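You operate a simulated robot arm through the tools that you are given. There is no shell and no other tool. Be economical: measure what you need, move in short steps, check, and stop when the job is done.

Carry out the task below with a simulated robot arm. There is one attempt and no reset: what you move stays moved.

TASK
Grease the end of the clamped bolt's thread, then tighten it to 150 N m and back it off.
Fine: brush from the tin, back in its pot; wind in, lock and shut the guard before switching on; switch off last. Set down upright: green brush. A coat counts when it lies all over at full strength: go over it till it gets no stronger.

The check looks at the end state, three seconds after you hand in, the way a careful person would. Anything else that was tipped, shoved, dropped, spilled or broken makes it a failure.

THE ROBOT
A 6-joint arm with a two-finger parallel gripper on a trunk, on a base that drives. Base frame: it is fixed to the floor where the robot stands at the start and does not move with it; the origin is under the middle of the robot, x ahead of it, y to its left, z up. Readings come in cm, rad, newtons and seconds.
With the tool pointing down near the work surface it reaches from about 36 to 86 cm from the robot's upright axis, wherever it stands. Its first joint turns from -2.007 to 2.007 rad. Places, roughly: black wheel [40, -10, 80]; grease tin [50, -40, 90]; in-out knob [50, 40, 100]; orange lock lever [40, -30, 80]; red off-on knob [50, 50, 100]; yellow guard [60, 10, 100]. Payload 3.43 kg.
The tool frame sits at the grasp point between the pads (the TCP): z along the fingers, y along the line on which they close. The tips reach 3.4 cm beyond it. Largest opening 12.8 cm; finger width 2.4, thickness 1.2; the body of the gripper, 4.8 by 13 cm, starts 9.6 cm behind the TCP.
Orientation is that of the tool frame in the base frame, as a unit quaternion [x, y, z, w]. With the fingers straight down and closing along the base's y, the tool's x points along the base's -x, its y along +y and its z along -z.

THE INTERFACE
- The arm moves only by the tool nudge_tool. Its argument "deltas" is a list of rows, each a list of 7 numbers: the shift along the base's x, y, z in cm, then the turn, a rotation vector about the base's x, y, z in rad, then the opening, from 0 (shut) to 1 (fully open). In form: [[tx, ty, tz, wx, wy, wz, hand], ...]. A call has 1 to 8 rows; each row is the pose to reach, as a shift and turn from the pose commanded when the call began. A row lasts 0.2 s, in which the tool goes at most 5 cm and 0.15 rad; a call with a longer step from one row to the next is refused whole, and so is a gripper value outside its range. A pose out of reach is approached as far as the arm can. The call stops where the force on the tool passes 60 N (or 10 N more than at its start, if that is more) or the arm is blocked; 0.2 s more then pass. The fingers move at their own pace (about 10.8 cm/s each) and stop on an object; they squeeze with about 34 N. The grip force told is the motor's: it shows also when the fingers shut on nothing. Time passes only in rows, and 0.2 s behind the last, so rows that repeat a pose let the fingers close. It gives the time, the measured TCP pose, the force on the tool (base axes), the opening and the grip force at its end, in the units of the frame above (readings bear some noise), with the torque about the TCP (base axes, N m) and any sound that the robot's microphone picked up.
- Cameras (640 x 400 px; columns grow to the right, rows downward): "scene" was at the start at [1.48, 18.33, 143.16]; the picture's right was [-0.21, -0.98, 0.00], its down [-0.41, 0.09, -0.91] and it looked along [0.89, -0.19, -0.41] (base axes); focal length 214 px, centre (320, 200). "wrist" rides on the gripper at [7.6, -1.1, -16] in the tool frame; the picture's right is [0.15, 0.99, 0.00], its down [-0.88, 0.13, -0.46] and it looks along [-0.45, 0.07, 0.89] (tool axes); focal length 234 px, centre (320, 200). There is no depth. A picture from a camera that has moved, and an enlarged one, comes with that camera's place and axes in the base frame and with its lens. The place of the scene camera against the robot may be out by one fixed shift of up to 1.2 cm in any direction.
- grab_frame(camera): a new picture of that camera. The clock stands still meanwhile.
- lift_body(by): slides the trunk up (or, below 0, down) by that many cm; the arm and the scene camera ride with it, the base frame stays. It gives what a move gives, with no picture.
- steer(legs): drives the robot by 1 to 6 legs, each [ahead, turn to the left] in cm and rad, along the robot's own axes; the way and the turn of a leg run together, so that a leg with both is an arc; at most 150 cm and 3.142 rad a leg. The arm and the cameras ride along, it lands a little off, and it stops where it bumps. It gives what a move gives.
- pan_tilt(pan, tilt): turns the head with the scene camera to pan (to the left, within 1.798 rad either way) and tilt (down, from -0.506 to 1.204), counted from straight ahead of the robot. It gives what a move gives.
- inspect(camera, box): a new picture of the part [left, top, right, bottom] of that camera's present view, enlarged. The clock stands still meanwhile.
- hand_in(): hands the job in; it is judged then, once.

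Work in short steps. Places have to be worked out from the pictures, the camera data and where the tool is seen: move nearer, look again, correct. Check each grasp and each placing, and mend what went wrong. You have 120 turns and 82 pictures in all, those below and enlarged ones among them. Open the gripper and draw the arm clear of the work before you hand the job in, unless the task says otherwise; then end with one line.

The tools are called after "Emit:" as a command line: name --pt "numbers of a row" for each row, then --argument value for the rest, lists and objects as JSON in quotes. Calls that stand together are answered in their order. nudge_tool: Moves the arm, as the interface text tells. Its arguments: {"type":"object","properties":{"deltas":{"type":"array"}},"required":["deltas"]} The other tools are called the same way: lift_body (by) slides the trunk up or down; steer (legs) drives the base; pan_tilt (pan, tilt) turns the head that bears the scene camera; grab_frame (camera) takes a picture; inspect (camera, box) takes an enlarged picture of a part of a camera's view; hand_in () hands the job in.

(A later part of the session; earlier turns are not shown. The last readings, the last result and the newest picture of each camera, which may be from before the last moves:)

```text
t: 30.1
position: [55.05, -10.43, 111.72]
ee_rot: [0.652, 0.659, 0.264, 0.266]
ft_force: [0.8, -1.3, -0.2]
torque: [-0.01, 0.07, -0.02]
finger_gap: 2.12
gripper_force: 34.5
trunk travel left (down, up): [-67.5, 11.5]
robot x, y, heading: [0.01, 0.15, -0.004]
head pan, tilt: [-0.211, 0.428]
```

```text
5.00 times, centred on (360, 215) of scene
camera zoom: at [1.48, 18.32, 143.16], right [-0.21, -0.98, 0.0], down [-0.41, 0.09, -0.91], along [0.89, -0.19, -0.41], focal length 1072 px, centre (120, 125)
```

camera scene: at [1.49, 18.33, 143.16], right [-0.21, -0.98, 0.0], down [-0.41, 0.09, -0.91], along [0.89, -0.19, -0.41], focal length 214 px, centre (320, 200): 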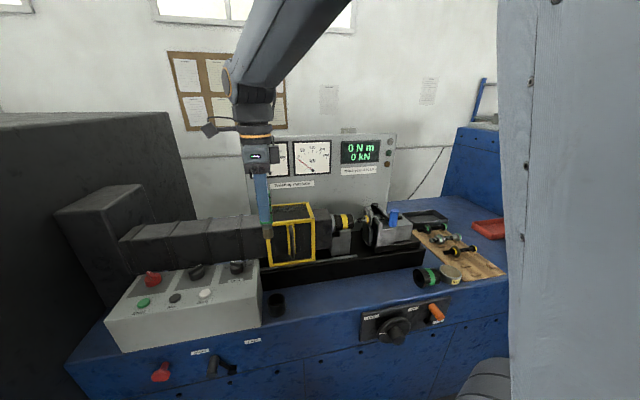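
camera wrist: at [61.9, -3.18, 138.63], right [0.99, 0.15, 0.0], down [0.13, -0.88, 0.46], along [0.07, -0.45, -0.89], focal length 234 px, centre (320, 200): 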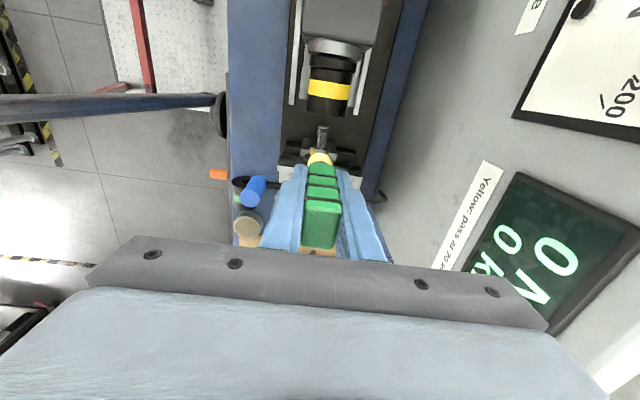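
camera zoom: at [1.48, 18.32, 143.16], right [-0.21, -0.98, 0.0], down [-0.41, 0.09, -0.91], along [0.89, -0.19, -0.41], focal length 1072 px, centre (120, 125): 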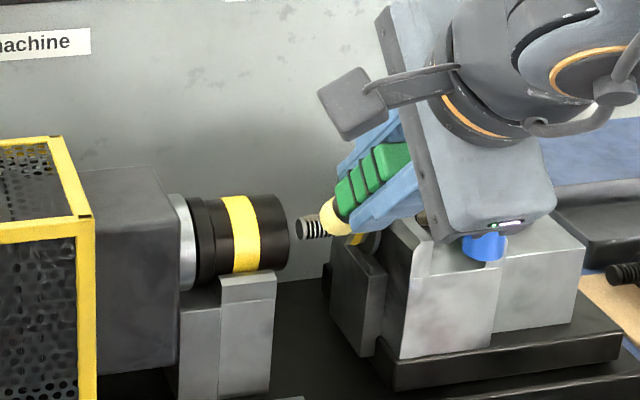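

Good pose. Approaching radially to contact while stroking along y.

Emit:
nudge_tool --pt "1.5 0 -1.5 0 0 0 0" --pt "1.85 0.5 -1.85 0 0 0 0" --pt "2.05 -0.4 -2.05 0 0 0 0" --pt "2.15 0.7 -2.15 0 0 0 0" --pt "2.2 -0.6 -2.2 0 0 0 0" --pt "2.2 0.7 -2.2 0 0 0 0" --pt "2.2 -0.6 -2.2 0 0 0 0" --pt "2.2 0.7 -2.2 0 0 0 0"

Emit:
inspect --camera "scene" --box '[350, 205, 390, 235]'

```text
t: 31.9
position: [57.32, -9.96, 109.5]
ee_rot: [0.654, 0.651, 0.27, 0.274]
ft_force: [-29.0, -14.8, 31.6]
torque: [-0.94, -0.28, -0.98]
finger_gap: 2.15
gripper_force: 33.8
trunk travel left (down, up): [-67.5, 11.5]
robot x, y, heading: [0.43, 0.12, -0.005]
head pan, tilt: [-0.211, 0.428]
```

```text
13.33 times, centred on (370, 220) of scene
camera zoom: at [1.25, 18.24, 143.18], right [-0.21, -0.98, 0.0], down [-0.4, 0.09, -0.91], along [0.89, -0.19, -0.41], focal length 2860 px, centre (-347, -67)
```

zoom: 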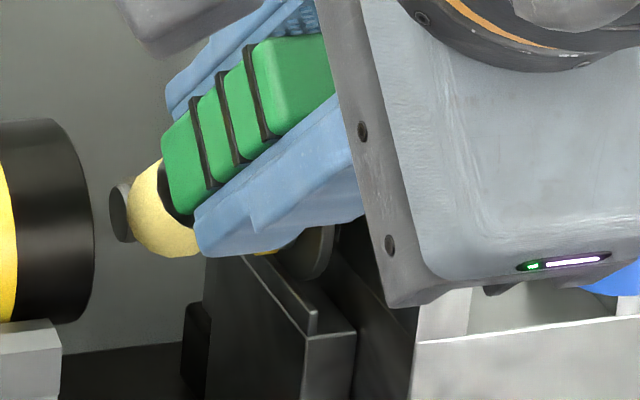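

Backing off to a lighter press and sweeping the tip around the front toward horizontal, stroking along y.

Emit:
nudge_tool --pt "-0.05 -1.2 0.15 0 0 0 0" --pt "-0.85 0.1 -0.79 0 -0.145 0 0" --pt "-1.54 -1.2 -1.87 0 -0.295 0 0" --pt "-2.06 0.1 -3.04 0 -0.445 0 0" --pt "-2.4 -1.2 -4.28 0 -0.595 0 0" --pt "-2.54 0.1 -5.55 0 -0.745 0 0" --pt "-2.54 -1.2 -5.55 0 -0.745 0 0" --pt "-2.54 0.1 -5.55 0 -0.745 0 0"

Emit:
grab_frame --camera "scene"

Emit:
grab_frame --camera "wrist"

```text
t: 32.8
position: [55.68, -10.38, 106.75]
ee_rot: [0.594, 0.588, 0.387, 0.389]
ft_force: [-39.5, 3.2, 22.8]
torque: [-0.01, -0.68, -0.01]
finger_gap: 2.11
gripper_force: 33.7
out of reach, approached as far as the arm can: row 4
trunk travel left (down, up): [-67.5, 11.5]
robot x, y, heading: [-0.17, 0.1, 0.001]
head pan, tilt: [-0.211, 0.428]
stopped in row 4: the force on the tool passed its limit at 79 N (the readings are from after the stop); the commanded pose is now the measured one
```

```text
41 pictures are left
camera scene: at [1.11, 18.35, 143.16], right [-0.21, -0.98, 0.0], down [-0.4, 0.09, -0.91], along [0.89, -0.19, -0.41], focal length 214 px, centre (320, 200)
```

scene: 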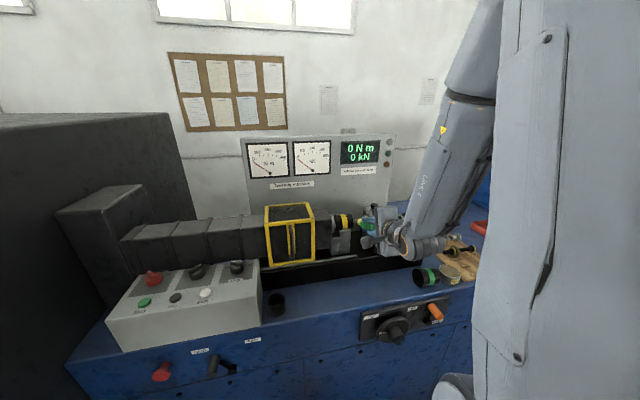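

```text
40 pictures are left
camera wrist: at [40.56, -2.77, 111.84], right [0.4, 0.14, 0.91], down [-0.37, -0.88, 0.3], along [0.84, -0.46, -0.29], focal length 234 px, centre (320, 200)
```

wrist: 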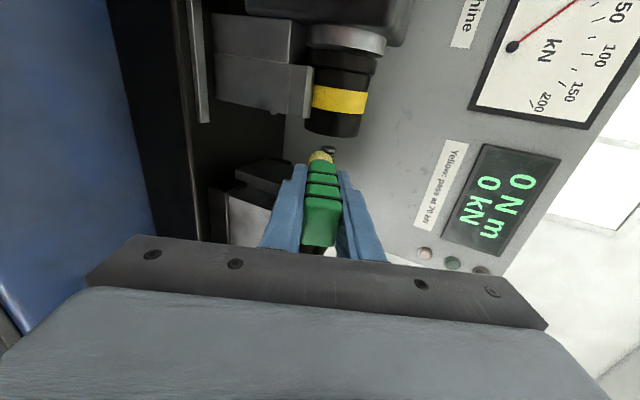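

Reach limit of this tilt met. I retreat along the tool axis and look at the coat with the wrist camera.

Emit:
nudge_tool --pt "-2 0 1 0 0 0 0" --pt "-4.5 0 3 0 0.1 0 0" --pt "-5 0 6 0 0.2 0 0"

Emit:
inspect --camera "wrist" --box '[290, 90, 370, 170]'

```text
t: 33.6
position: [51.73, -10.67, 112.67]
ee_rot: [0.63, 0.626, 0.324, 0.326]
ft_force: [0.6, -0.3, -1.4]
torque: [0.01, 0.0, 0.01]
finger_gap: 2.14
gripper_force: 34.1
out of reach, approached as far as the arm can: row 1, 2, 3
trunk travel left (down, up): [-67.5, 11.5]
robot x, y, heading: [0.11, -0.15, 0.003]
head pan, tilt: [-0.211, 0.428]
```

```text
5.00 times, centred on (330, 130) of wrist
camera zoom: at [38.01, -3.05, 120.79], right [0.57, 0.14, 0.81], down [-0.3, -0.88, 0.37], along [0.76, -0.46, -0.46], focal length 1171 px, centre (270, 550)
```

zoom: 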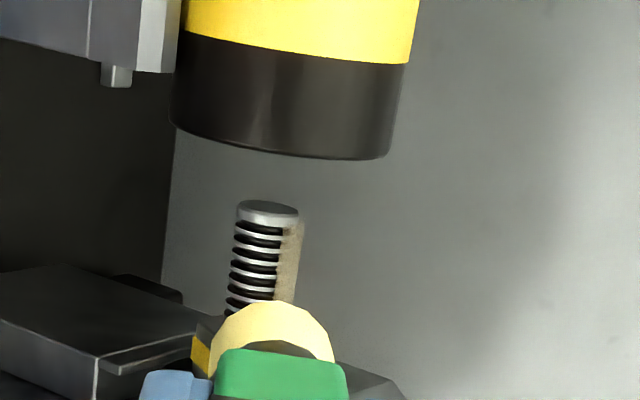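

Only the top strip is clearly coated; the brush likely gave up its load. I go back upright and reload at the tin.

Emit:
nudge_tool --pt "-0.5 0 2 0 0.15 0 0" --pt "-1 -2 4 0 0.3 0 0" --pt "-1.5 -5 6 0 0.45 0 0" --pt "-2 -8 8 0 0.6 0 0" --pt "-2.5 -11 10 0 0.75 0 0" --pt "-3 -14 11 0 0.9 0 0" --pt "-3.3 -18 11 0 0.957 0 0" --pt "-3.3 -22 11 0 0.957 0 0"

Emit:
nudge_tool --pt "0 -4.2 -2 0 0 0 0" --pt "0 -6.5 -5 0 0 0 0" --pt "0 -6.5 -9.5 0 0 0 0" --pt "0 -6.5 -14 0 0 0 0" --pt "0 -6.5 -18.5 0 0 0 0" --pt "0 -6.5 -23 0 0 0 0"

```text
t: 35.4
position: [48.25, -32.53, 123.78]
ee_rot: [0.708, 0.706, -0.002, 0.002]
ft_force: [-0.6, 1.0, -0.2]
torque: [-0.04, -0.03, -0.01]
finger_gap: 2.12
gripper_force: 34.0
trunk travel left (down, up): [-67.5, 11.5]
robot x, y, heading: [-0.19, -0.21, -0.003]
head pan, tilt: [-0.211, 0.428]
```

```text
t: 36.8
position: [48.67, -39.17, 100.46]
ee_rot: [0.708, 0.706, -0.001, 0.004]
ft_force: [-0.7, -0.8, 0.5]
torque: [-0.07, -0.05, 0.01]
finger_gap: 2.14
gripper_force: 34.1
trunk travel left (down, up): [-67.5, 11.5]
robot x, y, heading: [-0.01, 0.0, 0.005]
head pan, tilt: [-0.211, 0.428]
```

Above the tin; dip gently and stir.

Emit:
nudge_tool --pt "0 0 -3 0 0 0 0" --pt "0 0 -4.2 0 0 0 0" --pt "0 0 -4.65 0 0 0 0" --pt "0.3 0 -4.65 0 0 0 0" --pt "-0.3 0.2 -4.65 0 0 0 0" --pt "0 0 -4.65 0 0 0 0"

Emit:
inspect --camera "scene" --box '[420, 230, 480, 290]'

```text
t: 38.2
position: [48.32, -39.05, 96.03]
ee_rot: [0.708, 0.706, -0.001, 0.003]
ft_force: [0.0, -0.7, -0.3]
torque: [0.0, 0.0, 0.03]
finger_gap: 2.15
gripper_force: 34.4
trunk travel left (down, up): [-67.5, 11.5]
robot x, y, heading: [-0.14, 0.19, 0.001]
head pan, tilt: [-0.211, 0.428]
```

```text
6.67 times, centred on (450, 260) of scene
camera zoom: at [1.46, 18.31, 143.16], right [-0.21, -0.98, 0.0], down [-0.41, 0.09, -0.91], along [0.89, -0.19, -0.41], focal length 1430 px, centre (-547, -200)
```

zoom: 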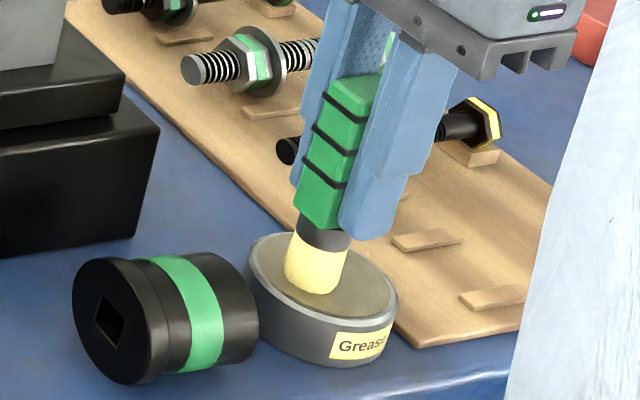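

Not yet touching; lower a few more millimetres.

Emit:
nudge_tool --pt "0 0 -0.15 0 0 0 0" --pt "0 0 -0.3 0 0 0 0" --pt "0 0 -0.4 0 0 0 0" --pt "0 0 -0.45 0 0 0 0" --pt "0.2 0 -0.45 0 0 0 0" --pt "-0.2 0 -0.45 0 0 0 0"

```text
t: 39.6
position: [48.33, -39.1, 95.7]
ee_rot: [0.708, 0.706, -0.001, 0.006]
ft_force: [3.0, -2.4, 37.5]
torque: [-0.1, -0.25, -0.03]
finger_gap: 2.11
gripper_force: 34.0
trunk travel left (down, up): [-67.5, 11.5]
robot x, y, heading: [-0.08, 0.39, -0.002]
head pan, tilt: [-0.211, 0.428]
```

Dipped with 37 N. Lifting and travelling back to the 45° front stand-off.

Emit:
nudge_tool --pt "0 0 2 0 0 0 0" --pt "0 0 6.5 0 0 0 0" --pt "0 0 11 0 0 0 0" --pt "0 0 15.5 0 0 0 0" --pt "0 0 20 0 0 0 0" --pt "0 2 24.5 0 0 0 0" --pt "0 6 26 0 0 0 0" --pt "0 10.5 27 0 0 0 0"

Emit:
nudge_tool --pt "0 4.9 0 0 0 0 0" --pt "0 9.8 0 0 0 0 0" --pt "1 14.5 0 0 -0.14 0 0" --pt "3 18.3 -1 0 -0.28 0 0" --pt "5 18.3 -4 0 -0.42 0 0" --pt "6.5 18.3 -7 0 -0.56 0 0" --pt "7 18.3 -9.5 0 -0.7 0 0" --pt "7.2 18.3 -11.2 0 -0.785 0 0"

```text
t: 41.4
position: [48.29, -28.6, 122.46]
ee_rot: [0.708, 0.706, -0.002, 0.002]
ft_force: [0.6, 0.1, -1.0]
torque: [0.04, 0.02, 0.01]
finger_gap: 2.1
gripper_force: 33.8
trunk travel left (down, up): [-67.5, 11.5]
robot x, y, heading: [0.05, -0.14, 0.004]
head pan, tilt: [-0.211, 0.428]
```

```text
t: 43.2
position: [55.37, -9.98, 112.13]
ee_rot: [0.658, 0.657, 0.262, 0.259]
ft_force: [-0.1, 0.6, 0.0]
torque: [0.02, 0.05, -0.03]
finger_gap: 2.09
gripper_force: 33.6
out of reach, approached as far as the arm can: row 8
trunk travel left (down, up): [-67.5, 11.5]
robot x, y, heading: [-0.1, -0.2, 0.003]
head pan, tilt: [-0.211, 0.428]
```

Approach to light contact with slow strokes.

Emit:
nudge_tool --pt "1.6 -0.3 -1.7 0 0 0 0" --pt "1.85 -1.0 -2.0 0 0 0 0" --pt "1.95 0.4 -2.15 0 0 0 0" --pt "2.0 -1.1 -2.25 0 0 0 0" --pt "2.05 0.4 -2.3 0 0 0 0" --pt "2.05 -1.1 -2.3 0 0 0 0" --pt "2.05 0.4 -2.3 0 0 0 0" --pt "2.05 -0.4 -2.3 0 0 0 0"

Emit:
nudge_tool --pt "-1.5 0 1.5 0 0 0 0" --pt "-4 0 5 0 0.1 0 0" --pt "-4 0 9 0 0.2 0 0"

Emit:
inspect --camera "wrist" --box '[290, 90, 370, 170]'

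```text
t: 45.0
position: [57.32, -10.33, 109.88]
ee_rot: [0.655, 0.651, 0.27, 0.273]
ft_force: [-0.3, 0.0, -0.1]
torque: [0.0, 0.01, 0.0]
finger_gap: 2.1
gripper_force: 33.9
trunk travel left (down, up): [-67.5, 11.5]
robot x, y, heading: [-0.31, 0.13, 0.002]
head pan, tilt: [-0.211, 0.428]
```

```text
t: 45.8
position: [53.58, -9.98, 119.03]
ee_rot: [0.686, 0.666, 0.216, 0.2]
ft_force: [-3.1, -4.0, -1.6]
torque: [0.23, -0.22, 0.27]
finger_gap: 2.11
gripper_force: 33.8
trunk travel left (down, up): [-67.5, 11.5]
robot x, y, heading: [0.19, 0.22, 0.001]
head pan, tilt: [-0.211, 0.428]
```

```text
5.00 times, centred on (330, 130) of wrist
camera zoom: at [43.84, -2.59, 131.65], right [0.82, 0.11, 0.56], down [-0.17, -0.89, 0.42], along [0.55, -0.44, -0.71], focal length 1171 px, centre (270, 550)
```

zoom: 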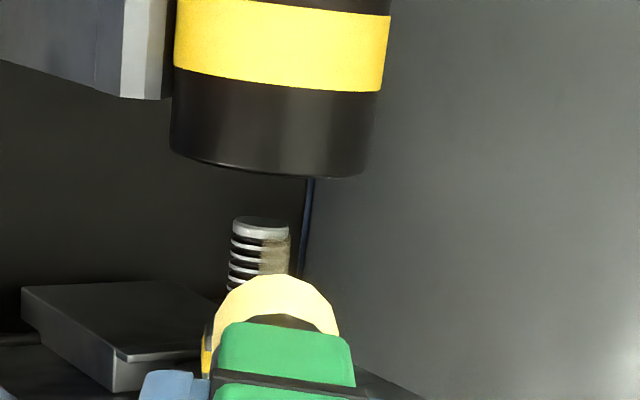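

No contact was made that time. I repeat the pass pressing 2 mm deeper.

Emit:
nudge_tool --pt "0 -0.2 -4 0 -0.1 0 0" --pt "0.5 -0.2 -6.5 0 -0.2 0 0" --pt "2.9 -0.2 -8.6 0 -0.2 0 0" --pt "3.6 0.3 -9.3 0 -0.2 0 0" --pt "3.75 -0.9 -9.45 0 -0.2 0 0" --pt "3.8 0.4 -9.5 0 -0.2 0 0" --pt "3.8 -0.9 -9.5 0 -0.2 0 0"

Emit:
nudge_tool --pt "0 1.3 0 0 0 0 0" --pt "0 0 0 0 0 0 0" --pt "0 1.3 0 0 0 0 0" --pt "0 0 0 0 0 0 0" --pt "0 0.7 0 0 0 0 0"

```text
t: 47.4
position: [56.98, -11.13, 109.44]
ee_rot: [0.653, 0.652, 0.271, 0.274]
ft_force: [-20.3, 7.4, 20.6]
torque: [0.29, -0.22, 0.37]
finger_gap: 2.12
gripper_force: 34.5
trunk travel left (down, up): [-67.5, 11.5]
robot x, y, heading: [-0.05, -0.22, 0.001]
head pan, tilt: [-0.211, 0.428]
```

```text
t: 48.6
position: [57.14, -10.82, 109.34]
ee_rot: [0.655, 0.651, 0.27, 0.273]
ft_force: [-10.9, -4.8, 9.8]
torque: [-0.27, -0.09, -0.31]
finger_gap: 2.11
gripper_force: 33.8
trunk travel left (down, up): [-67.5, 11.5]
robot x, y, heading: [-0.41, 0.06, 0.002]
head pan, tilt: [-0.211, 0.428]
```

Good contact (15–29 N). Retreat and look.

Emit:
nudge_tool --pt "-1.5 0 1.5 0 0 0 0" --pt "-4.5 0 3.5 0 0 0 0" --pt "-4.5 0 6 0 0 0 0"

Emit:
inspect --camera "wrist" --box '[290, 90, 370, 170]'

```text
t: 49.4
position: [52.89, -10.45, 115.31]
ee_rot: [0.655, 0.651, 0.27, 0.273]
ft_force: [0.2, 0.2, -0.1]
torque: [0.0, 0.05, 0.01]
finger_gap: 2.13
gripper_force: 34.7
trunk travel left (down, up): [-67.5, 11.5]
robot x, y, heading: [0.01, 0.27, 0.002]
head pan, tilt: [-0.211, 0.428]
```

```text
5.00 times, centred on (330, 130) of wrist
camera zoom: at [40.68, -2.91, 125.69], right [0.7, 0.14, 0.7], down [-0.24, -0.88, 0.42], along [0.67, -0.46, -0.58], focal length 1171 px, centre (270, 550)
```

zoom: 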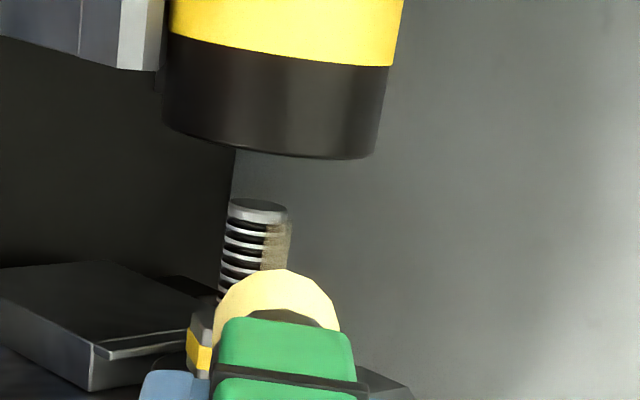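

The coat appears only as a patch on the thread's top (same edges), so it's a fixed zone there. I return to vertical over the top and keep stroking to full strength.

Emit:
nudge_tool --pt "1.9 0 -0.5 0 0.135 0 0" --pt "3.7 0 0.6 0 0.285 0 0" --pt "5.6 0 1.45 0 0.435 0 0" --pt "7.6 0 2.0 0 0.585 0 0" --pt "9.7 0 1.7 0 0.735 0 0" --pt "10.4 0 0.7 0 0.785 0 0" --pt "10.4 0 -1.5 0 0.785 0 0"

Emit:
nudge_tool --pt "0 0.6 -0.6 0 0 0 0" --pt "0 -0.6 -1.0 0 0 0 0" --pt "0 0.8 -1.3 0 0 0 0" --pt "0 -0.8 -1.5 0 0 0 0" --pt "0 0.8 -1.5 0 0 0 0" --pt "0 -0.8 -1.5 0 0 0 0" --pt "0 0.8 -1.5 0 0 0 0" --pt "0 -0.8 -1.5 0 0 0 0"

```text
t: 51.0
position: [63.22, -10.58, 113.97]
ee_rot: [0.708, 0.706, -0.002, 0.003]
ft_force: [-0.3, 0.6, -0.7]
torque: [-0.01, -0.03, 0.01]
finger_gap: 2.13
gripper_force: 34.2
trunk travel left (down, up): [-67.5, 11.5]
robot x, y, heading: [0.03, -0.27, -0.001]
head pan, tilt: [-0.211, 0.428]
```

```text
t: 52.8
position: [63.1, -11.44, 112.46]
ee_rot: [0.709, 0.706, -0.001, 0.003]
ft_force: [-0.3, 1.2, 6.0]
torque: [0.06, -0.05, 0.02]
finger_gap: 2.09
gripper_force: 34.2
trunk travel left (down, up): [-67.5, 11.5]
robot x, y, heading: [0.03, 0.23, 0.001]
head pan, tilt: [-0.211, 0.428]
```

Light contact (6 N). More strokes over the full length, slightly deeper and with a little sideways motion.

Emit:
nudge_tool --pt "0 1.2 -0.1 0 0 0 0" --pt "0.2 2.3 -0.1 0 0 0 0" --pt "0.4 1.2 -0.1 0 0 0 0" --pt "0.4 0.2 -0.1 0 0 0 0" --pt "0 1.2 -0.1 0 0 0 0" --pt "-0.2 2.3 -0.1 0 0 0 0" --pt "-0.4 1.2 -0.1 0 0 0 0" --pt "-0.4 0.2 -0.1 0 0 0 0"

Emit:
nudge_tool --pt "0.4 1.0 0 0 0 0 0" --pt "0.4 2.0 0 0 0 0 0" --pt "0.4 1.0 0 0 0 0 0" --pt "0.4 0 0 0 0 0 0" --pt "0.4 1.0 0 0 0 0 0" --pt "0.4 1.0 3 0 0 0 0" --pt "0.4 1.0 7 0 0 0 0"

Emit:
inspect --camera "scene" --box '[360, 212, 384, 227]'

```text
t: 54.6
position: [62.71, -11.08, 112.37]
ee_rot: [0.708, 0.706, -0.001, 0.003]
ft_force: [-0.6, 3.6, 14.1]
torque: [0.24, -0.12, 0.02]
finger_gap: 2.11
gripper_force: 33.9
trunk travel left (down, up): [-67.5, 11.5]
robot x, y, heading: [0.15, -0.0, -0.001]
head pan, tilt: [-0.211, 0.428]
```

```text
t: 56.2
position: [63.09, -10.16, 119.36]
ee_rot: [0.708, 0.706, -0.002, 0.002]
ft_force: [0.4, -0.4, -1.0]
torque: [0.01, 0.07, -0.01]
finger_gap: 2.1
gripper_force: 33.9
trunk travel left (down, up): [-67.5, 11.5]
robot x, y, heading: [-0.15, 0.13, -0.002]
head pan, tilt: [-0.211, 0.428]
```

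```text
16.00 times, centred on (372, 220) of scene
camera zoom: at [1.5, 18.32, 143.16], right [-0.21, -0.98, 0.0], down [-0.41, 0.09, -0.91], along [0.89, -0.19, -0.41], focal length 3432 px, centre (-512, -112)
```

zoom: 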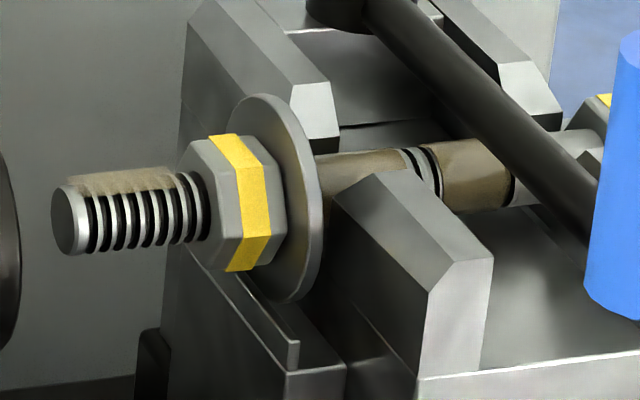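

Identical to before the second load — it gets no stronger, so the coat is full. Returning the brush to its pot: first back to x≈48 and high.

Emit:
nudge_tool --pt "-4 0 2 0 0 0 0" --pt "-8.5 0 2 0 0 0 0" --pt "-13 0 2 0 0 0 0" --pt "-15 4 2 0 0 0 0" --pt "-15.1 8.9 2 0 0 0 0" --pt "-15.1 13.8 2 0 0 0 0" --pt "-15.1 18.7 2 0 0 0 0" --pt "-15.1 23.5 2 0 0 0 0"

Emit:
nudge_tool --pt "0 4 -1 0 0 0 0" --pt "0 7.5 -4 0 0 0 0" --pt "0 7.5 -8 0 0 0 0" --pt "0 7.5 -12 0 0 0 0" --pt "0 7.5 -16 0 0 0 0" --pt "0 7.5 -19 0 0 0 0"

Emit:
grab_frame --camera "wrist"

```text
t: 58.0
position: [48.1, 13.42, 121.26]
ee_rot: [0.708, 0.706, -0.001, 0.002]
ft_force: [0.5, -1.0, 0.0]
torque: [0.02, -0.01, 0.05]
finger_gap: 2.11
gripper_force: 34.1
trunk travel left (down, up): [-67.5, 11.5]
robot x, y, heading: [-0.18, -0.24, -0.001]
head pan, tilt: [-0.211, 0.428]
```

```text
t: 59.4
position: [47.95, 20.82, 102.24]
ee_rot: [0.708, 0.706, 0.0, 0.003]
ft_force: [-0.1, -0.4, -1.1]
torque: [0.0, -0.03, -0.03]
finger_gap: 2.12
gripper_force: 34.0
trunk travel left (down, up): [-67.5, 11.5]
robot x, y, heading: [-0.18, 0.12, 0.003]
head pan, tilt: [-0.211, 0.428]
```

```text
34 pictures are left
camera wrist: at [46.75, 28.38, 118.0], right [0.99, 0.14, 0.0], down [0.13, -0.88, 0.46], along [0.07, -0.46, -0.89], focal length 234 px, centre (320, 200)
```

wrist: 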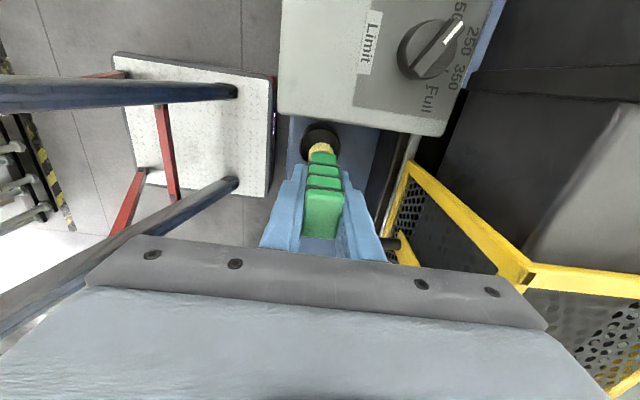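

Brush aligned over the pot. Lowering; creeping near the bottom.

Emit:
nudge_tool --pt "0 0 -3 0 0 0 0" --pt "0 0 -5 0 0 0 0" --pt "0 0 -6.5 0 0 0 0" --pt "0 0 -7.2 0 0 0 0" --pt "0 0 -7.6 0 0 0 0" --pt "0 0 -7.8 0 0 0 0"

```text
t: 60.8
position: [47.96, 20.79, 94.55]
ee_rot: [0.708, 0.706, -0.001, 0.003]
ft_force: [-0.4, -4.9, 0.7]
torque: [-0.35, 0.02, -0.03]
finger_gap: 2.11
gripper_force: 33.9
trunk travel left (down, up): [-67.5, 11.5]
robot x, y, heading: [0.31, -0.19, 0.003]
head pan, tilt: [-0.211, 0.428]
```

Slight side contact; I shift 3 mm in −y and feel for the bottom.

Emit:
nudge_tool --pt "0 -0.15 0 0 0 0 0" --pt "0 -0.3 0 0 0 0 0" --pt "0 -0.3 -0.15 0 0 0 0" --pt "0 -0.3 -0.25 0 0 0 0"

```text
t: 61.8
position: [48.0, 20.53, 94.29]
ee_rot: [0.708, 0.706, -0.001, 0.002]
ft_force: [-0.8, -0.4, -0.7]
torque: [-0.01, 0.01, -0.01]
finger_gap: 2.11
gripper_force: 33.9
trunk travel left (down, up): [-67.5, 11.5]
robot x, y, heading: [0.19, -0.01, -0.003]
head pan, tilt: [-0.211, 0.428]
```

No bottom contact yet; lower a little more.

Emit:
nudge_tool --pt "0 0 -0.15 0 0 0 0" --pt "0 0 -0.3 0 0 0 0" --pt "0 0 -0.4 0 0 0 0"

```text
t: 62.6
position: [48.04, 20.51, 93.85]
ee_rot: [0.709, 0.706, -0.001, 0.002]
ft_force: [0.0, 0.9, -0.3]
torque: [-0.01, 0.03, -0.02]
finger_gap: 2.11
gripper_force: 33.6
trunk travel left (down, up): [-67.5, 11.5]
robot x, y, heading: [-0.09, -0.05, 0.0]
head pan, tilt: [-0.211, 0.428]
```

Fingertips near the rim; another 3 mm carefully.

Emit:
nudge_tool --pt "0 0 -0.1 0 0 0 0" --pt "0 0 -0.2 0 0 0 0" --pt "0 0 -0.3 0 0 0 0" --pt "0 0 -0.3 0 0 0 0"

```text
t: 63.6
position: [47.99, 20.47, 93.47]
ee_rot: [0.708, 0.706, -0.001, 0.002]
ft_force: [0.3, 0.5, -1.5]
torque: [0.03, 0.0, 0.0]
finger_gap: 2.12
gripper_force: 33.9
trunk travel left (down, up): [-67.5, 11.5]
robot x, y, heading: [-0.15, -0.25, 0.004]
head pan, tilt: [-0.211, 0.428]
```

Still free; one more small step.

Emit:
nudge_tool --pt "0 0 -0.15 0 0 0 0" --pt "0 0 -0.3 0 0 0 0" --pt "0 0 -0.4 0 0 0 0" --pt "0 0 -0.4 0 0 0 0"

Emit:
inspect --camera "scene" --box '[245, 250, 305, 320]'

```text
t: 64.6
position: [47.96, 20.43, 93.07]
ee_rot: [0.708, 0.706, -0.002, 0.002]
ft_force: [0.5, 0.7, -1.2]
torque: [-0.01, 0.01, -0.01]
finger_gap: 2.12
gripper_force: 34.2
trunk travel left (down, up): [-67.5, 11.5]
robot x, y, heading: [-0.39, 0.01, -0.004]
head pan, tilt: [-0.211, 0.428]
```

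```text
5.71 times, centred on (275, 285) of scene
camera zoom: at [1.47, 18.33, 143.16], right [-0.21, -0.98, 0.0], down [-0.41, 0.09, -0.91], along [0.89, -0.19, -0.41], focal length 1226 px, centre (577, -286)
```

zoom: 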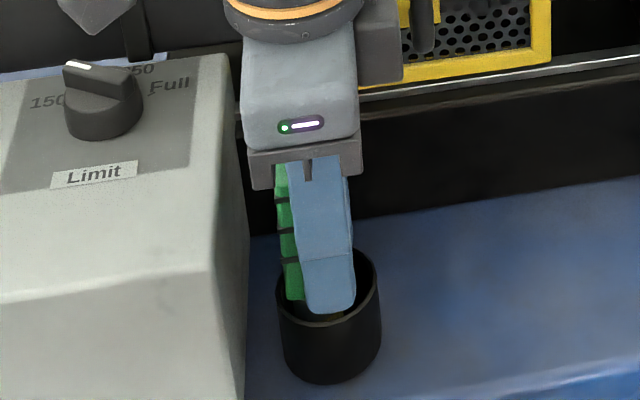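

The brush slid up a bit in the grip, and the fingertips are just inside the pot rim. I raise so the tips clear the rim and release there; the brush settles inside the pot.

Emit:
nudge_tool --pt "0 0.15 0.6 0 0 0 0" --pt "0 0.25 1.25 0 0 0 0" --pt "0 0.25 1.25 0 0 0 0.2" --pt "0 0.25 1.25 0 0 0 0.3" --pt "0 0.25 1.25 0 0 0 0.38" --pt "0 0.25 1.25 0 0 0 0.38"

Emit:
nudge_tool --pt "0 0 3 0 0 0 0.38" --pt "0 0 7 0 0 0 0.38" --pt "0 0 11.5 0 0 0 0.38" --pt "0 0 16 0 0 0 0.38" --pt "0 0 20 0 0 0 0.38"

Emit:
inspect --camera "wrist" --box '[260, 80, 380, 200]'

```text
t: 66.0
position: [48.02, 20.77, 94.41]
ee_rot: [0.708, 0.706, -0.001, 0.003]
ft_force: [0.1, -0.2, 0.0]
torque: [-0.01, 0.01, -0.02]
finger_gap: 4.85
gripper_force: 0.1
trunk travel left (down, up): [-67.5, 11.5]
robot x, y, heading: [0.16, 0.14, 0.002]
head pan, tilt: [-0.211, 0.428]
```

```text
t: 67.2
position: [48.04, 20.84, 114.71]
ee_rot: [0.708, 0.706, -0.001, 0.003]
ft_force: [1.1, 0.9, 0.5]
torque: [0.04, 0.06, 0.03]
finger_gap: 4.87
gripper_force: 0.1
trunk travel left (down, up): [-67.5, 11.5]
robot x, y, heading: [-0.15, -0.12, 0.002]
head pan, tilt: [-0.211, 0.428]
```

```text
3.33 times, centred on (320, 140) of wrist
camera zoom: at [46.89, 28.43, 130.52], right [0.99, 0.14, 0.0], down [0.13, -0.88, 0.46], along [0.07, -0.46, -0.89], focal length 781 px, centre (320, 400)
```

zoom: 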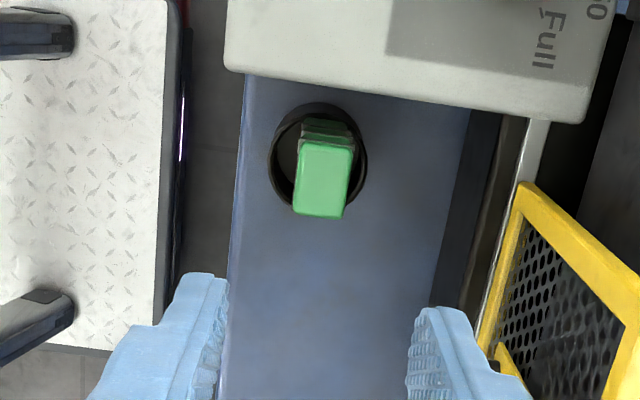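

Brush stands in its pot. Now I back the base away 35 cm so the arm can work horizontally at the front panel, and drop the trunk somewhat.

Emit:
steer --legs '[[-35, 0]]'

Emit:
nudge_tool --pt "0 -3 0 0 -0.15 0 0.5" --pt "0 -6 0 0 -0.3 0 0.6" --pt "0 -9 0 0 -0.45 0 0.8" --pt "0 -12 0 0 -0.6 0 1" --pt "0 -15 0 0 -0.75 0 1" --pt "0 -18 0 0 -0.9 0 1" --pt "0 -21 0 0 -1.05 0 1" --pt "0 -24 0 0 -1.2 0 1"

```text
t: 69.5
position: [11.99, 20.8, 114.77]
ee_rot: [0.708, 0.706, -0.001, 0.002]
ft_force: [-0.9, 0.2, 0.3]
torque: [0.0, 0.01, 0.01]
finger_gap: 4.89
gripper_force: 0.0
trunk travel left (down, up): [-67.5, 11.5]
robot x, y, heading: [-36.31, -0.11, -0.0]
head pan, tilt: [-0.211, 0.428]
```

```text
t: 71.3
position: [12.6, 0.96, 118.23]
ee_rot: [0.637, 0.639, 0.307, 0.301]
ft_force: [-1.0, 0.5, 0.5]
torque: [0.01, 0.01, -0.03]
finger_gap: 12.8
gripper_force: 0.0
out of reach, approached as far as the arm can: row 6, 7, 8
trunk travel left (down, up): [-67.5, 11.5]
robot x, y, heading: [-35.58, 0.2, 0.001]
head pan, tilt: [-0.211, 0.428]
```

Lower the trunk 32 cm, then continue tilting while reaching ahead.

Emit:
lift_body --by -32

Emit:
nudge_tool --pt "2 -2 0 0 -0.14 0 1" --pt "4 -4 0 0 -0.28 0 1" --pt "6 -6 0 0 -0.42 0 1" --pt "8 -8 0 0 -0.56 0 1" --pt "10 -10 -1 0 -0.69 0 1"

Emit:
grab_frame --camera "wrist"

```text
t: 74.5
position: [21.54, 1.21, 86.07]
ee_rot: [0.639, 0.639, 0.306, 0.301]
ft_force: [-0.1, -0.2, 0.7]
torque: [0.02, 0.04, 0.02]
finger_gap: 12.8
gripper_force: 0.1
trunk travel left (down, up): [-35.5, 43.5]
robot x, y, heading: [-36.11, -0.23, 0.002]
head pan, tilt: [-0.211, 0.428]
```

```text
t: 75.7
position: [21.64, 1.12, 86.17]
ee_rot: [0.638, 0.638, 0.306, 0.302]
ft_force: [-0.3, -0.2, 0.2]
torque: [0.0, 0.0, 0.02]
finger_gap: 12.79
gripper_force: 0.1
out of reach, approached as far as the arm can: row 1, 2, 3, 4, 5
trunk travel left (down, up): [-35.5, 43.5]
robot x, y, heading: [-35.88, -0.3, 0.005]
head pan, tilt: [-0.211, 0.428]
```

```text
31 pictures are left
camera wrist: at [8.46, 8.62, 95.33], right [0.62, 0.14, 0.77], down [-0.27, -0.88, 0.38], along [0.73, -0.45, -0.51], focal length 234 px, centre (320, 200)
```

wrist: 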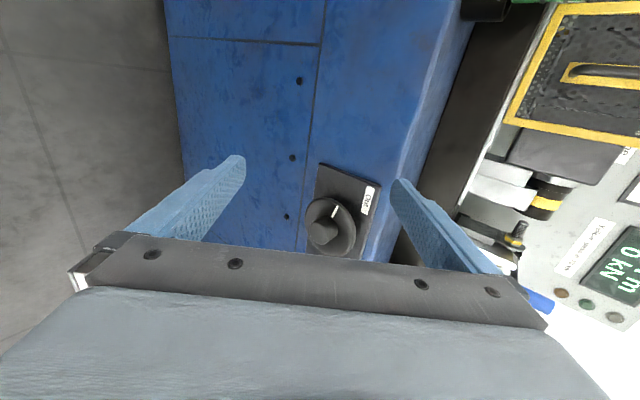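

The tilt is stuck at a limit here; I try reaching farther ahead first.

Emit:
nudge_tool --pt "3 -2 0 0 0 0 1" --pt "6 -5 0 0 0 0 1" --pt "8 -8 0 0 0 0 1" --pt "9 -10 -1 0 -0.14 0 1" --pt "9 -11 -2 0 -0.28 0 1" --pt "9 -11 -3 0 -0.42 0 1" --pt "9 -11 -3 0 -0.56 0 1" --pt "9 -11 -3 0 -0.69 0 1"

```text
t: 77.5
position: [31.15, -10.15, 82.93]
ee_rot: [0.496, 0.5, 0.503, 0.501]
ft_force: [-0.7, 0.4, 0.4]
torque: [0.01, 0.03, -0.02]
finger_gap: 12.81
gripper_force: 0.1
out of reach, approached as far as the arm can: row 7, 8
trunk travel left (down, up): [-35.5, 43.5]
robot x, y, heading: [-35.89, -0.16, 0.001]
head pan, tilt: [-0.211, 0.428]
```

Now the tool is horizontal. I look at the wheel.

Emit:
grab_frame --camera "wrist"

```text
30 pictures are left
camera wrist: at [15.08, -2.69, 81.53], right [-0.01, 0.15, 0.99], down [-0.45, -0.88, 0.13], along [0.89, -0.45, 0.07], focal length 234 px, centre (320, 200)
```

wrist: 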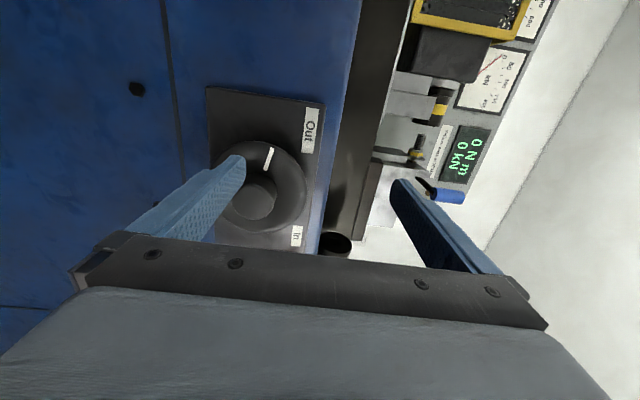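

Wheel hub front judged at about (37.7, −15.4, 76.4). I move in front of it with the hand partly open, then check.

Emit:
nudge_tool --pt "0 -2.5 -3 0 0 0 0.8" --pt "0 -5.2 -5 0 0 0 0.6" --pt "0 -5.2 -6.5 0 0 0 0.6" --pt "1 -5.2 -6.5 0 0 0 0.6"

Emit:
grab_frame --camera "wrist"

```text
t: 78.5
position: [32.04, -15.23, 76.27]
ee_rot: [0.497, 0.5, 0.504, 0.499]
ft_force: [-0.5, 0.5, 0.6]
torque: [-0.01, -0.01, 0.02]
finger_gap: 7.67
gripper_force: 0.0
trunk travel left (down, up): [-35.5, 43.5]
robot x, y, heading: [-35.75, -0.05, 0.005]
head pan, tilt: [-0.211, 0.428]
```

```text
29 pictures are left
camera wrist: at [15.99, -7.93, 74.93], right [-0.01, 0.14, 0.99], down [-0.45, -0.88, 0.13], along [0.89, -0.45, 0.07], focal length 234 px, centre (320, 200)
```

wrist: 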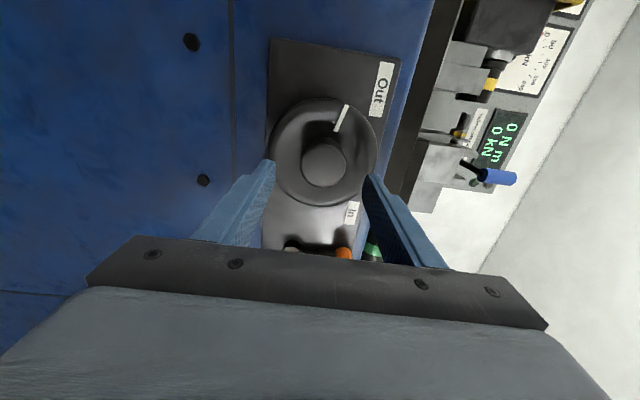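

Hub axis refined to y≈−14.2, z≈76.3, front ≈ x 36.5. Shift and advance onto the hub.

Emit:
nudge_tool --pt "0 1.0 0.05 0 0 0 0.6" --pt "1.5 1.0 0.05 0 0 0 0.6" --pt "2.5 1.0 0.05 0 0 0 0.6" --pt "3.0 1.0 0.05 0 0 0 0.6"

Emit:
grab_frame --camera "wrist"

```text
t: 79.5
position: [35.18, -14.34, 76.4]
ee_rot: [0.497, 0.499, 0.504, 0.5]
ft_force: [-0.8, 0.2, 0.0]
torque: [0.02, -0.02, 0.03]
finger_gap: 7.68
gripper_force: 0.1
trunk travel left (down, up): [-35.5, 43.5]
robot x, y, heading: [-35.92, 0.04, 0.003]
head pan, tilt: [-0.211, 0.428]
```

```text
28 pictures are left
camera wrist: at [19.06, -6.97, 75.03], right [-0.01, 0.14, 0.99], down [-0.45, -0.88, 0.13], along [0.89, -0.45, 0.07], focal length 234 px, centre (320, 200)
```

wrist: 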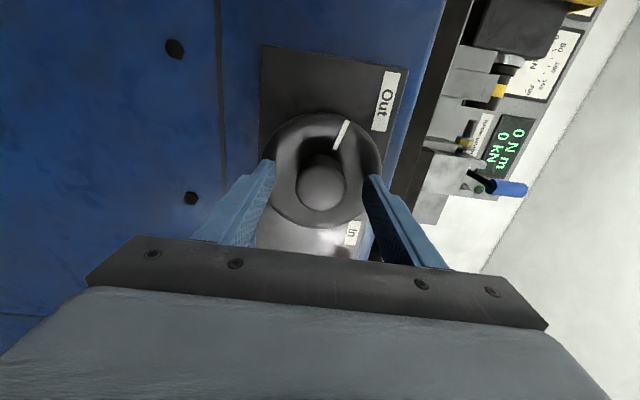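

Aligned with the hub between the fingers. Close and begin winding clockwise (In).

Emit:
nudge_tool --pt "0.3 0 0 0 0 0 0.3" --pt "0.3 0 0 0 0 0 0" --pt "0.3 0 0 0 0 0 0" --pt "0.3 0 0 0 0 0 0"

Emit:
nudge_tool --pt "0 0 0 0.15 0 0 0" --pt "0 0 0 0.3 0 0 0" --pt "0 0 0 0.45 0 0 0" --pt "0 0 0 0.6 0 0 0" --pt "0 0 0 0.75 0 0 0" --pt "0 0 0 0.9 0 0 0" --pt "0 0 0 1.05 0 0 0" --pt "0 0 0 1.2 0 0 0"

Emit:
inspect --camera "scene" --box '[220, 130, 440, 330]'

```text
t: 80.5
position: [35.35, -14.32, 76.48]
ee_rot: [0.497, 0.498, 0.504, 0.501]
ft_force: [-11.7, 0.6, 12.9]
torque: [-0.09, 0.74, 0.12]
finger_gap: 4.25
gripper_force: 44.5
trunk travel left (down, up): [-35.5, 43.5]
robot x, y, heading: [-35.88, -0.11, 0.001]
head pan, tilt: [-0.211, 0.428]
```

```text
t: 82.3
position: [35.39, -14.53, 76.8]
ee_rot: [0.69, 0.125, 0.701, 0.134]
ft_force: [-8.3, -25.9, 45.0]
torque: [-0.22, -0.26, 0.07]
finger_gap: 4.27
gripper_force: 44.6
trunk travel left (down, up): [-35.5, 43.5]
robot x, y, heading: [-36.38, -0.12, -0.004]
head pan, tilt: [-0.211, 0.428]
```

```text
2.00 times, centred on (330, 230) of scene
camera zoom: at [-25.85, 18.22, 111.19], right [-0.21, -0.98, 0.0], down [-0.4, 0.09, -0.91], along [0.89, -0.19, -0.41], focal length 429 px, centre (300, 140)
```

zoom: 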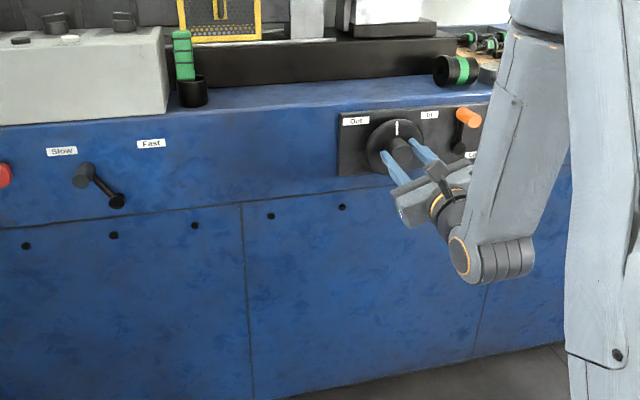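

Mark turned clockwise to the top, as wanted. I correct the centre a bit (axis ~3 mm up, 2 mm right) and keep turning.

Emit:
nudge_tool --pt "0 -0.2 0.35 0.15 0 0 0" --pt "0 -0.2 0.35 0.3 0 0 0" --pt "0 -0.2 0.35 0.45 0 0 0" --pt "0 -0.2 0.35 0.6 0 0 0" --pt "0 -0.2 0.35 0.75 0 0 0" --pt "0 -0.2 0.35 0.9 0 0 0" --pt "0 -0.2 0.35 1.05 0 0 0" --pt "0 -0.2 0.35 1.2 0 0 0"

Emit:
nudge_tool --pt "0 0 0 0.15 0 0 0" --pt "0 0 0 0.3 0 0 0" --pt "0 0 0 0.45 0 0 0" --pt "0 0 0 0.6 0 0 0" --pt "0 0 0 0.75 0 0 0" --pt "0 0 0 0.9 0 0 0" --pt "0 0 0 1.05 0 0 0" --pt "0 0 0 1.2 0 0 0"

Emit:
grab_frame --camera "scene"

```text
t: 82.8
position: [35.41, -14.62, 76.8]
ee_rot: [0.696, 0.063, 0.711, 0.077]
ft_force: [-8.5, -7.3, 2.0]
torque: [0.02, -0.64, 0.56]
finger_gap: 4.3
gripper_force: 45.0
out of reach, approached as far as the arm can: row 2
trunk travel left (down, up): [-35.5, 43.5]
robot x, y, heading: [-36.24, 0.0, -0.003]
head pan, tilt: [-0.211, 0.428]
stopped in row 2: the force on the tool passed its limit at 74 N (the readings are from after the stop); the commanded pose is now the measured one
```

```text
t: 84.6
position: [35.37, -14.64, 76.65]
ee_rot: [0.696, 0.063, 0.711, 0.076]
ft_force: [-9.1, -15.5, 5.1]
torque: [-0.01, 0.33, 0.48]
finger_gap: 4.27
gripper_force: 44.9
out of reach, approached as far as the arm can: row 1, 2, 3, 4, 5, 6, 7, 8
trunk travel left (down, up): [-35.5, 43.5]
robot x, y, heading: [-35.87, -0.39, -0.001]
head pan, tilt: [-0.211, 0.428]
```

```text
26 pictures are left
camera scene: at [-25.7, 18.2, 111.18], right [-0.21, -0.98, 0.0], down [-0.4, 0.09, -0.91], along [0.89, -0.19, -0.41], focal length 214 px, centre (320, 200)
```

scene: 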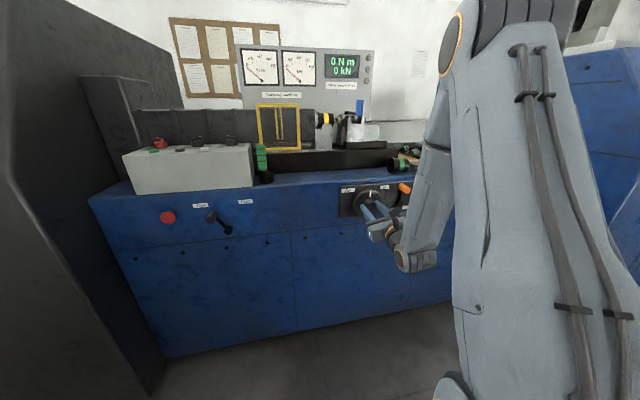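

Roll limit reached after 1.35 rad. I zoom to see how far the vise travelled per turn.

Emit:
inspect --camera "scene" --box '[290, 90, 410, 210]'

```text
3.33 times, centred on (350, 150) of scene
camera zoom: at [-25.7, 18.2, 111.18], right [-0.21, -0.98, 0.0], down [-0.4, 0.09, -0.91], along [0.89, -0.19, -0.41], focal length 715 px, centre (220, 367)
```

zoom: 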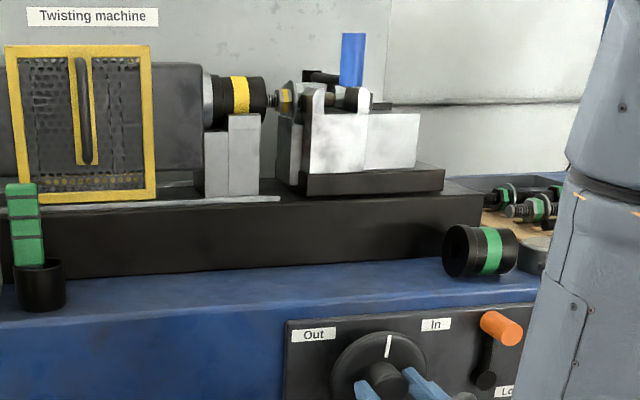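

Big lead: the bolt is already at the socket face. I open, rotate back 1.2 rad, and regrip.

Emit:
nudge_tool --pt "0 0 0 0 0 0 0.6" --pt "0 0 0 0 0 0 0.6" --pt "0 0 0 -0.15 0 0 0.6" --pt "0 0 0 -0.3 0 0 0.6" --pt "0 0 0 -0.45 0 0 0.6" --pt "0 0 0 -0.6 0 0 0.6" --pt "0 0 0 -0.75 0 0 0.6" --pt "0 0 0 -0.9 0 0 0.6"

Emit:
nudge_tool --pt "0 0 0 -0.15 0 0 0.6" --pt "0 0 0 -0.3 0 0 0.6" --pt "0 0 0 -0.45 0 0 0.6" --pt "0 0 0 -0.6 0 0 0.6" --pt "0 0 0 -0.75 0 0 0.6" --pt "0 0 0 -0.9 0 0 0.6"

```text
t: 86.4
position: [35.5, -14.67, 76.61]
ee_rot: [0.593, 0.367, 0.612, 0.372]
ft_force: [0.2, -0.3, 0.8]
torque: [-0.01, -0.01, 0.0]
finger_gap: 7.66
gripper_force: 0.1
trunk travel left (down, up): [-35.5, 43.5]
robot x, y, heading: [-35.72, -0.01, -0.001]
head pan, tilt: [-0.211, 0.428]
```

```text
t: 87.8
position: [35.5, -14.57, 76.6]
ee_rot: [0.372, 0.596, 0.391, 0.594]
ft_force: [-0.1, 0.9, 0.5]
torque: [0.02, -0.03, 0.02]
finger_gap: 7.69
gripper_force: 0.1
trunk travel left (down, up): [-35.5, 43.5]
robot x, y, heading: [-36.03, -0.08, -0.002]
head pan, tilt: [-0.211, 0.428]
```

Regrip here and turn on clockwise, watching for the stop.

Emit:
nudge_tool --pt "0 0 0.15 0 0 0 0.2" --pt "0 0 0.15 0 0 0 0" --pt "0 0 0.15 0 0 0 0" --pt "0 0 0.15 0.15 0 0 0" --pt "0 0 0.15 0.3 0 0 0" --pt "0 0 0.15 0.45 0 0 0" --pt "0 0 0.15 0.6 0 0 0" --pt "0 0 0.15 0.75 0 0 0"

Emit:
inspect --camera "scene" --box '[290, 90, 410, 210]'

```text
t: 89.6
position: [35.34, -14.62, 76.48]
ee_rot: [0.567, 0.412, 0.581, 0.414]
ft_force: [-17.0, -13.1, -35.9]
torque: [-0.04, 2.0, -0.09]
finger_gap: 4.38
gripper_force: 45.1
trunk travel left (down, up): [-35.5, 43.5]
robot x, y, heading: [-36.16, -0.14, -0.003]
head pan, tilt: [-0.211, 0.428]
```

```text
3.33 times, centred on (350, 150) of scene
camera zoom: at [-25.6, 18.17, 111.16], right [-0.21, -0.98, 0.0], down [-0.41, 0.09, -0.91], along [0.89, -0.19, -0.41], focal length 715 px, centre (220, 367)
```

zoom: 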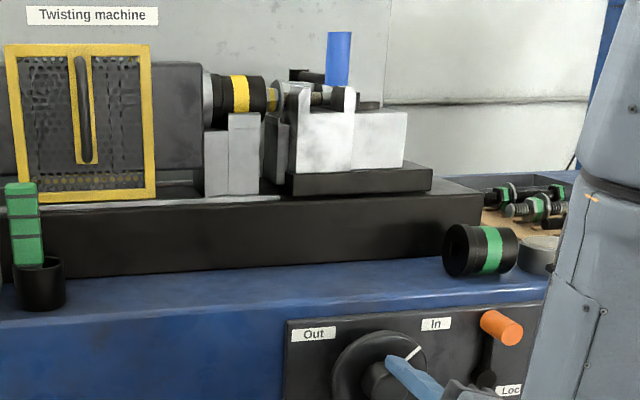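

The nut has reached the socket. Continue turning in small steps, easing the height, until it stops.

Emit:
nudge_tool --pt "0 0 -0.3 0.1 0 0 0" --pt "0 0 -0.3 0.2 0 0 0" --pt "0 0 -0.3 0.3 0 0 0" --pt "0 0 -0.3 0.4 0 0 0" --pt "0 0 -0.3 0.5 0 0 0" --pt "0 0 -0.3 0.6 0 0 0" --pt "0 0 -0.3 0.7 0 0 0"

Emit:
inspect --camera "scene" --box '[320, 100, 380, 140]'

```text
t: 91.2
position: [35.52, -14.54, 76.82]
ee_rot: [0.67, 0.187, 0.691, 0.197]
ft_force: [-16.8, -5.6, 2.5]
torque: [-0.33, 0.73, 0.51]
finger_gap: 4.3
gripper_force: 44.3
trunk travel left (down, up): [-35.5, 43.5]
robot x, y, heading: [-36.22, -0.12, -0.001]
head pan, tilt: [-0.211, 0.428]
```

```text
10.00 times, centred on (350, 120) of scene
camera zoom: at [-25.72, 18.23, 111.18], right [-0.21, -0.98, 0.0], down [-0.4, 0.09, -0.91], along [0.89, -0.19, -0.41], focal length 2145 px, centre (20, 1000)
```

zoom: 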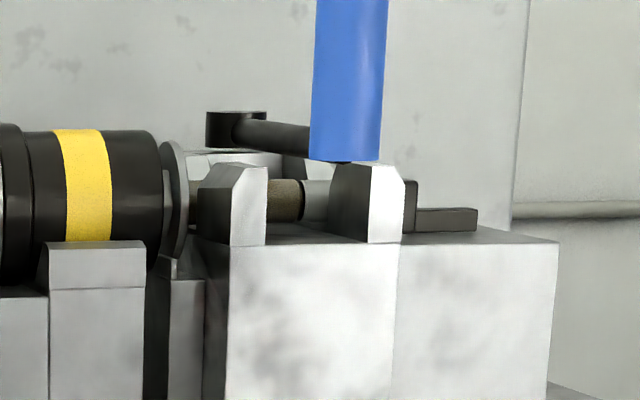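

The nut is inside the socket, washer nearly at its face. I try a little more to feel the end stop.

Emit:
nudge_tool --pt "0 0 0 0.08 0 0 0" --pt "0 0 0 0.16 0 0 0" --pt "0 0 0 0.24 0 0 0"

Emit:
inspect --camera "scene" --box '[320, 100, 440, 220]'

```text
t: 92.0
position: [35.55, -14.61, 76.58]
ee_rot: [0.69, 0.103, 0.707, 0.115]
ft_force: [11.8, -6.8, 9.1]
torque: [-0.98, 0.46, 0.69]
finger_gap: 4.41
gripper_force: 45.0
trunk travel left (down, up): [-35.5, 43.5]
robot x, y, heading: [-36.28, -0.6, 0.001]
head pan, tilt: [-0.211, 0.428]
```

```text
3.33 times, centred on (380, 160) of scene
camera zoom: at [-25.62, 18.21, 111.16], right [-0.21, -0.98, 0.0], down [-0.41, 0.09, -0.91], along [0.89, -0.19, -0.41], focal length 715 px, centre (120, 333)
```

zoom: 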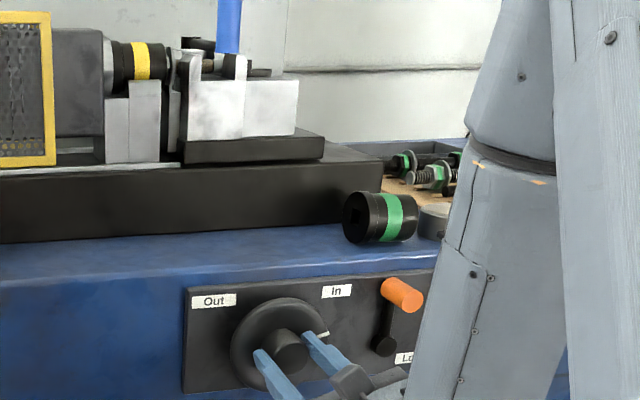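

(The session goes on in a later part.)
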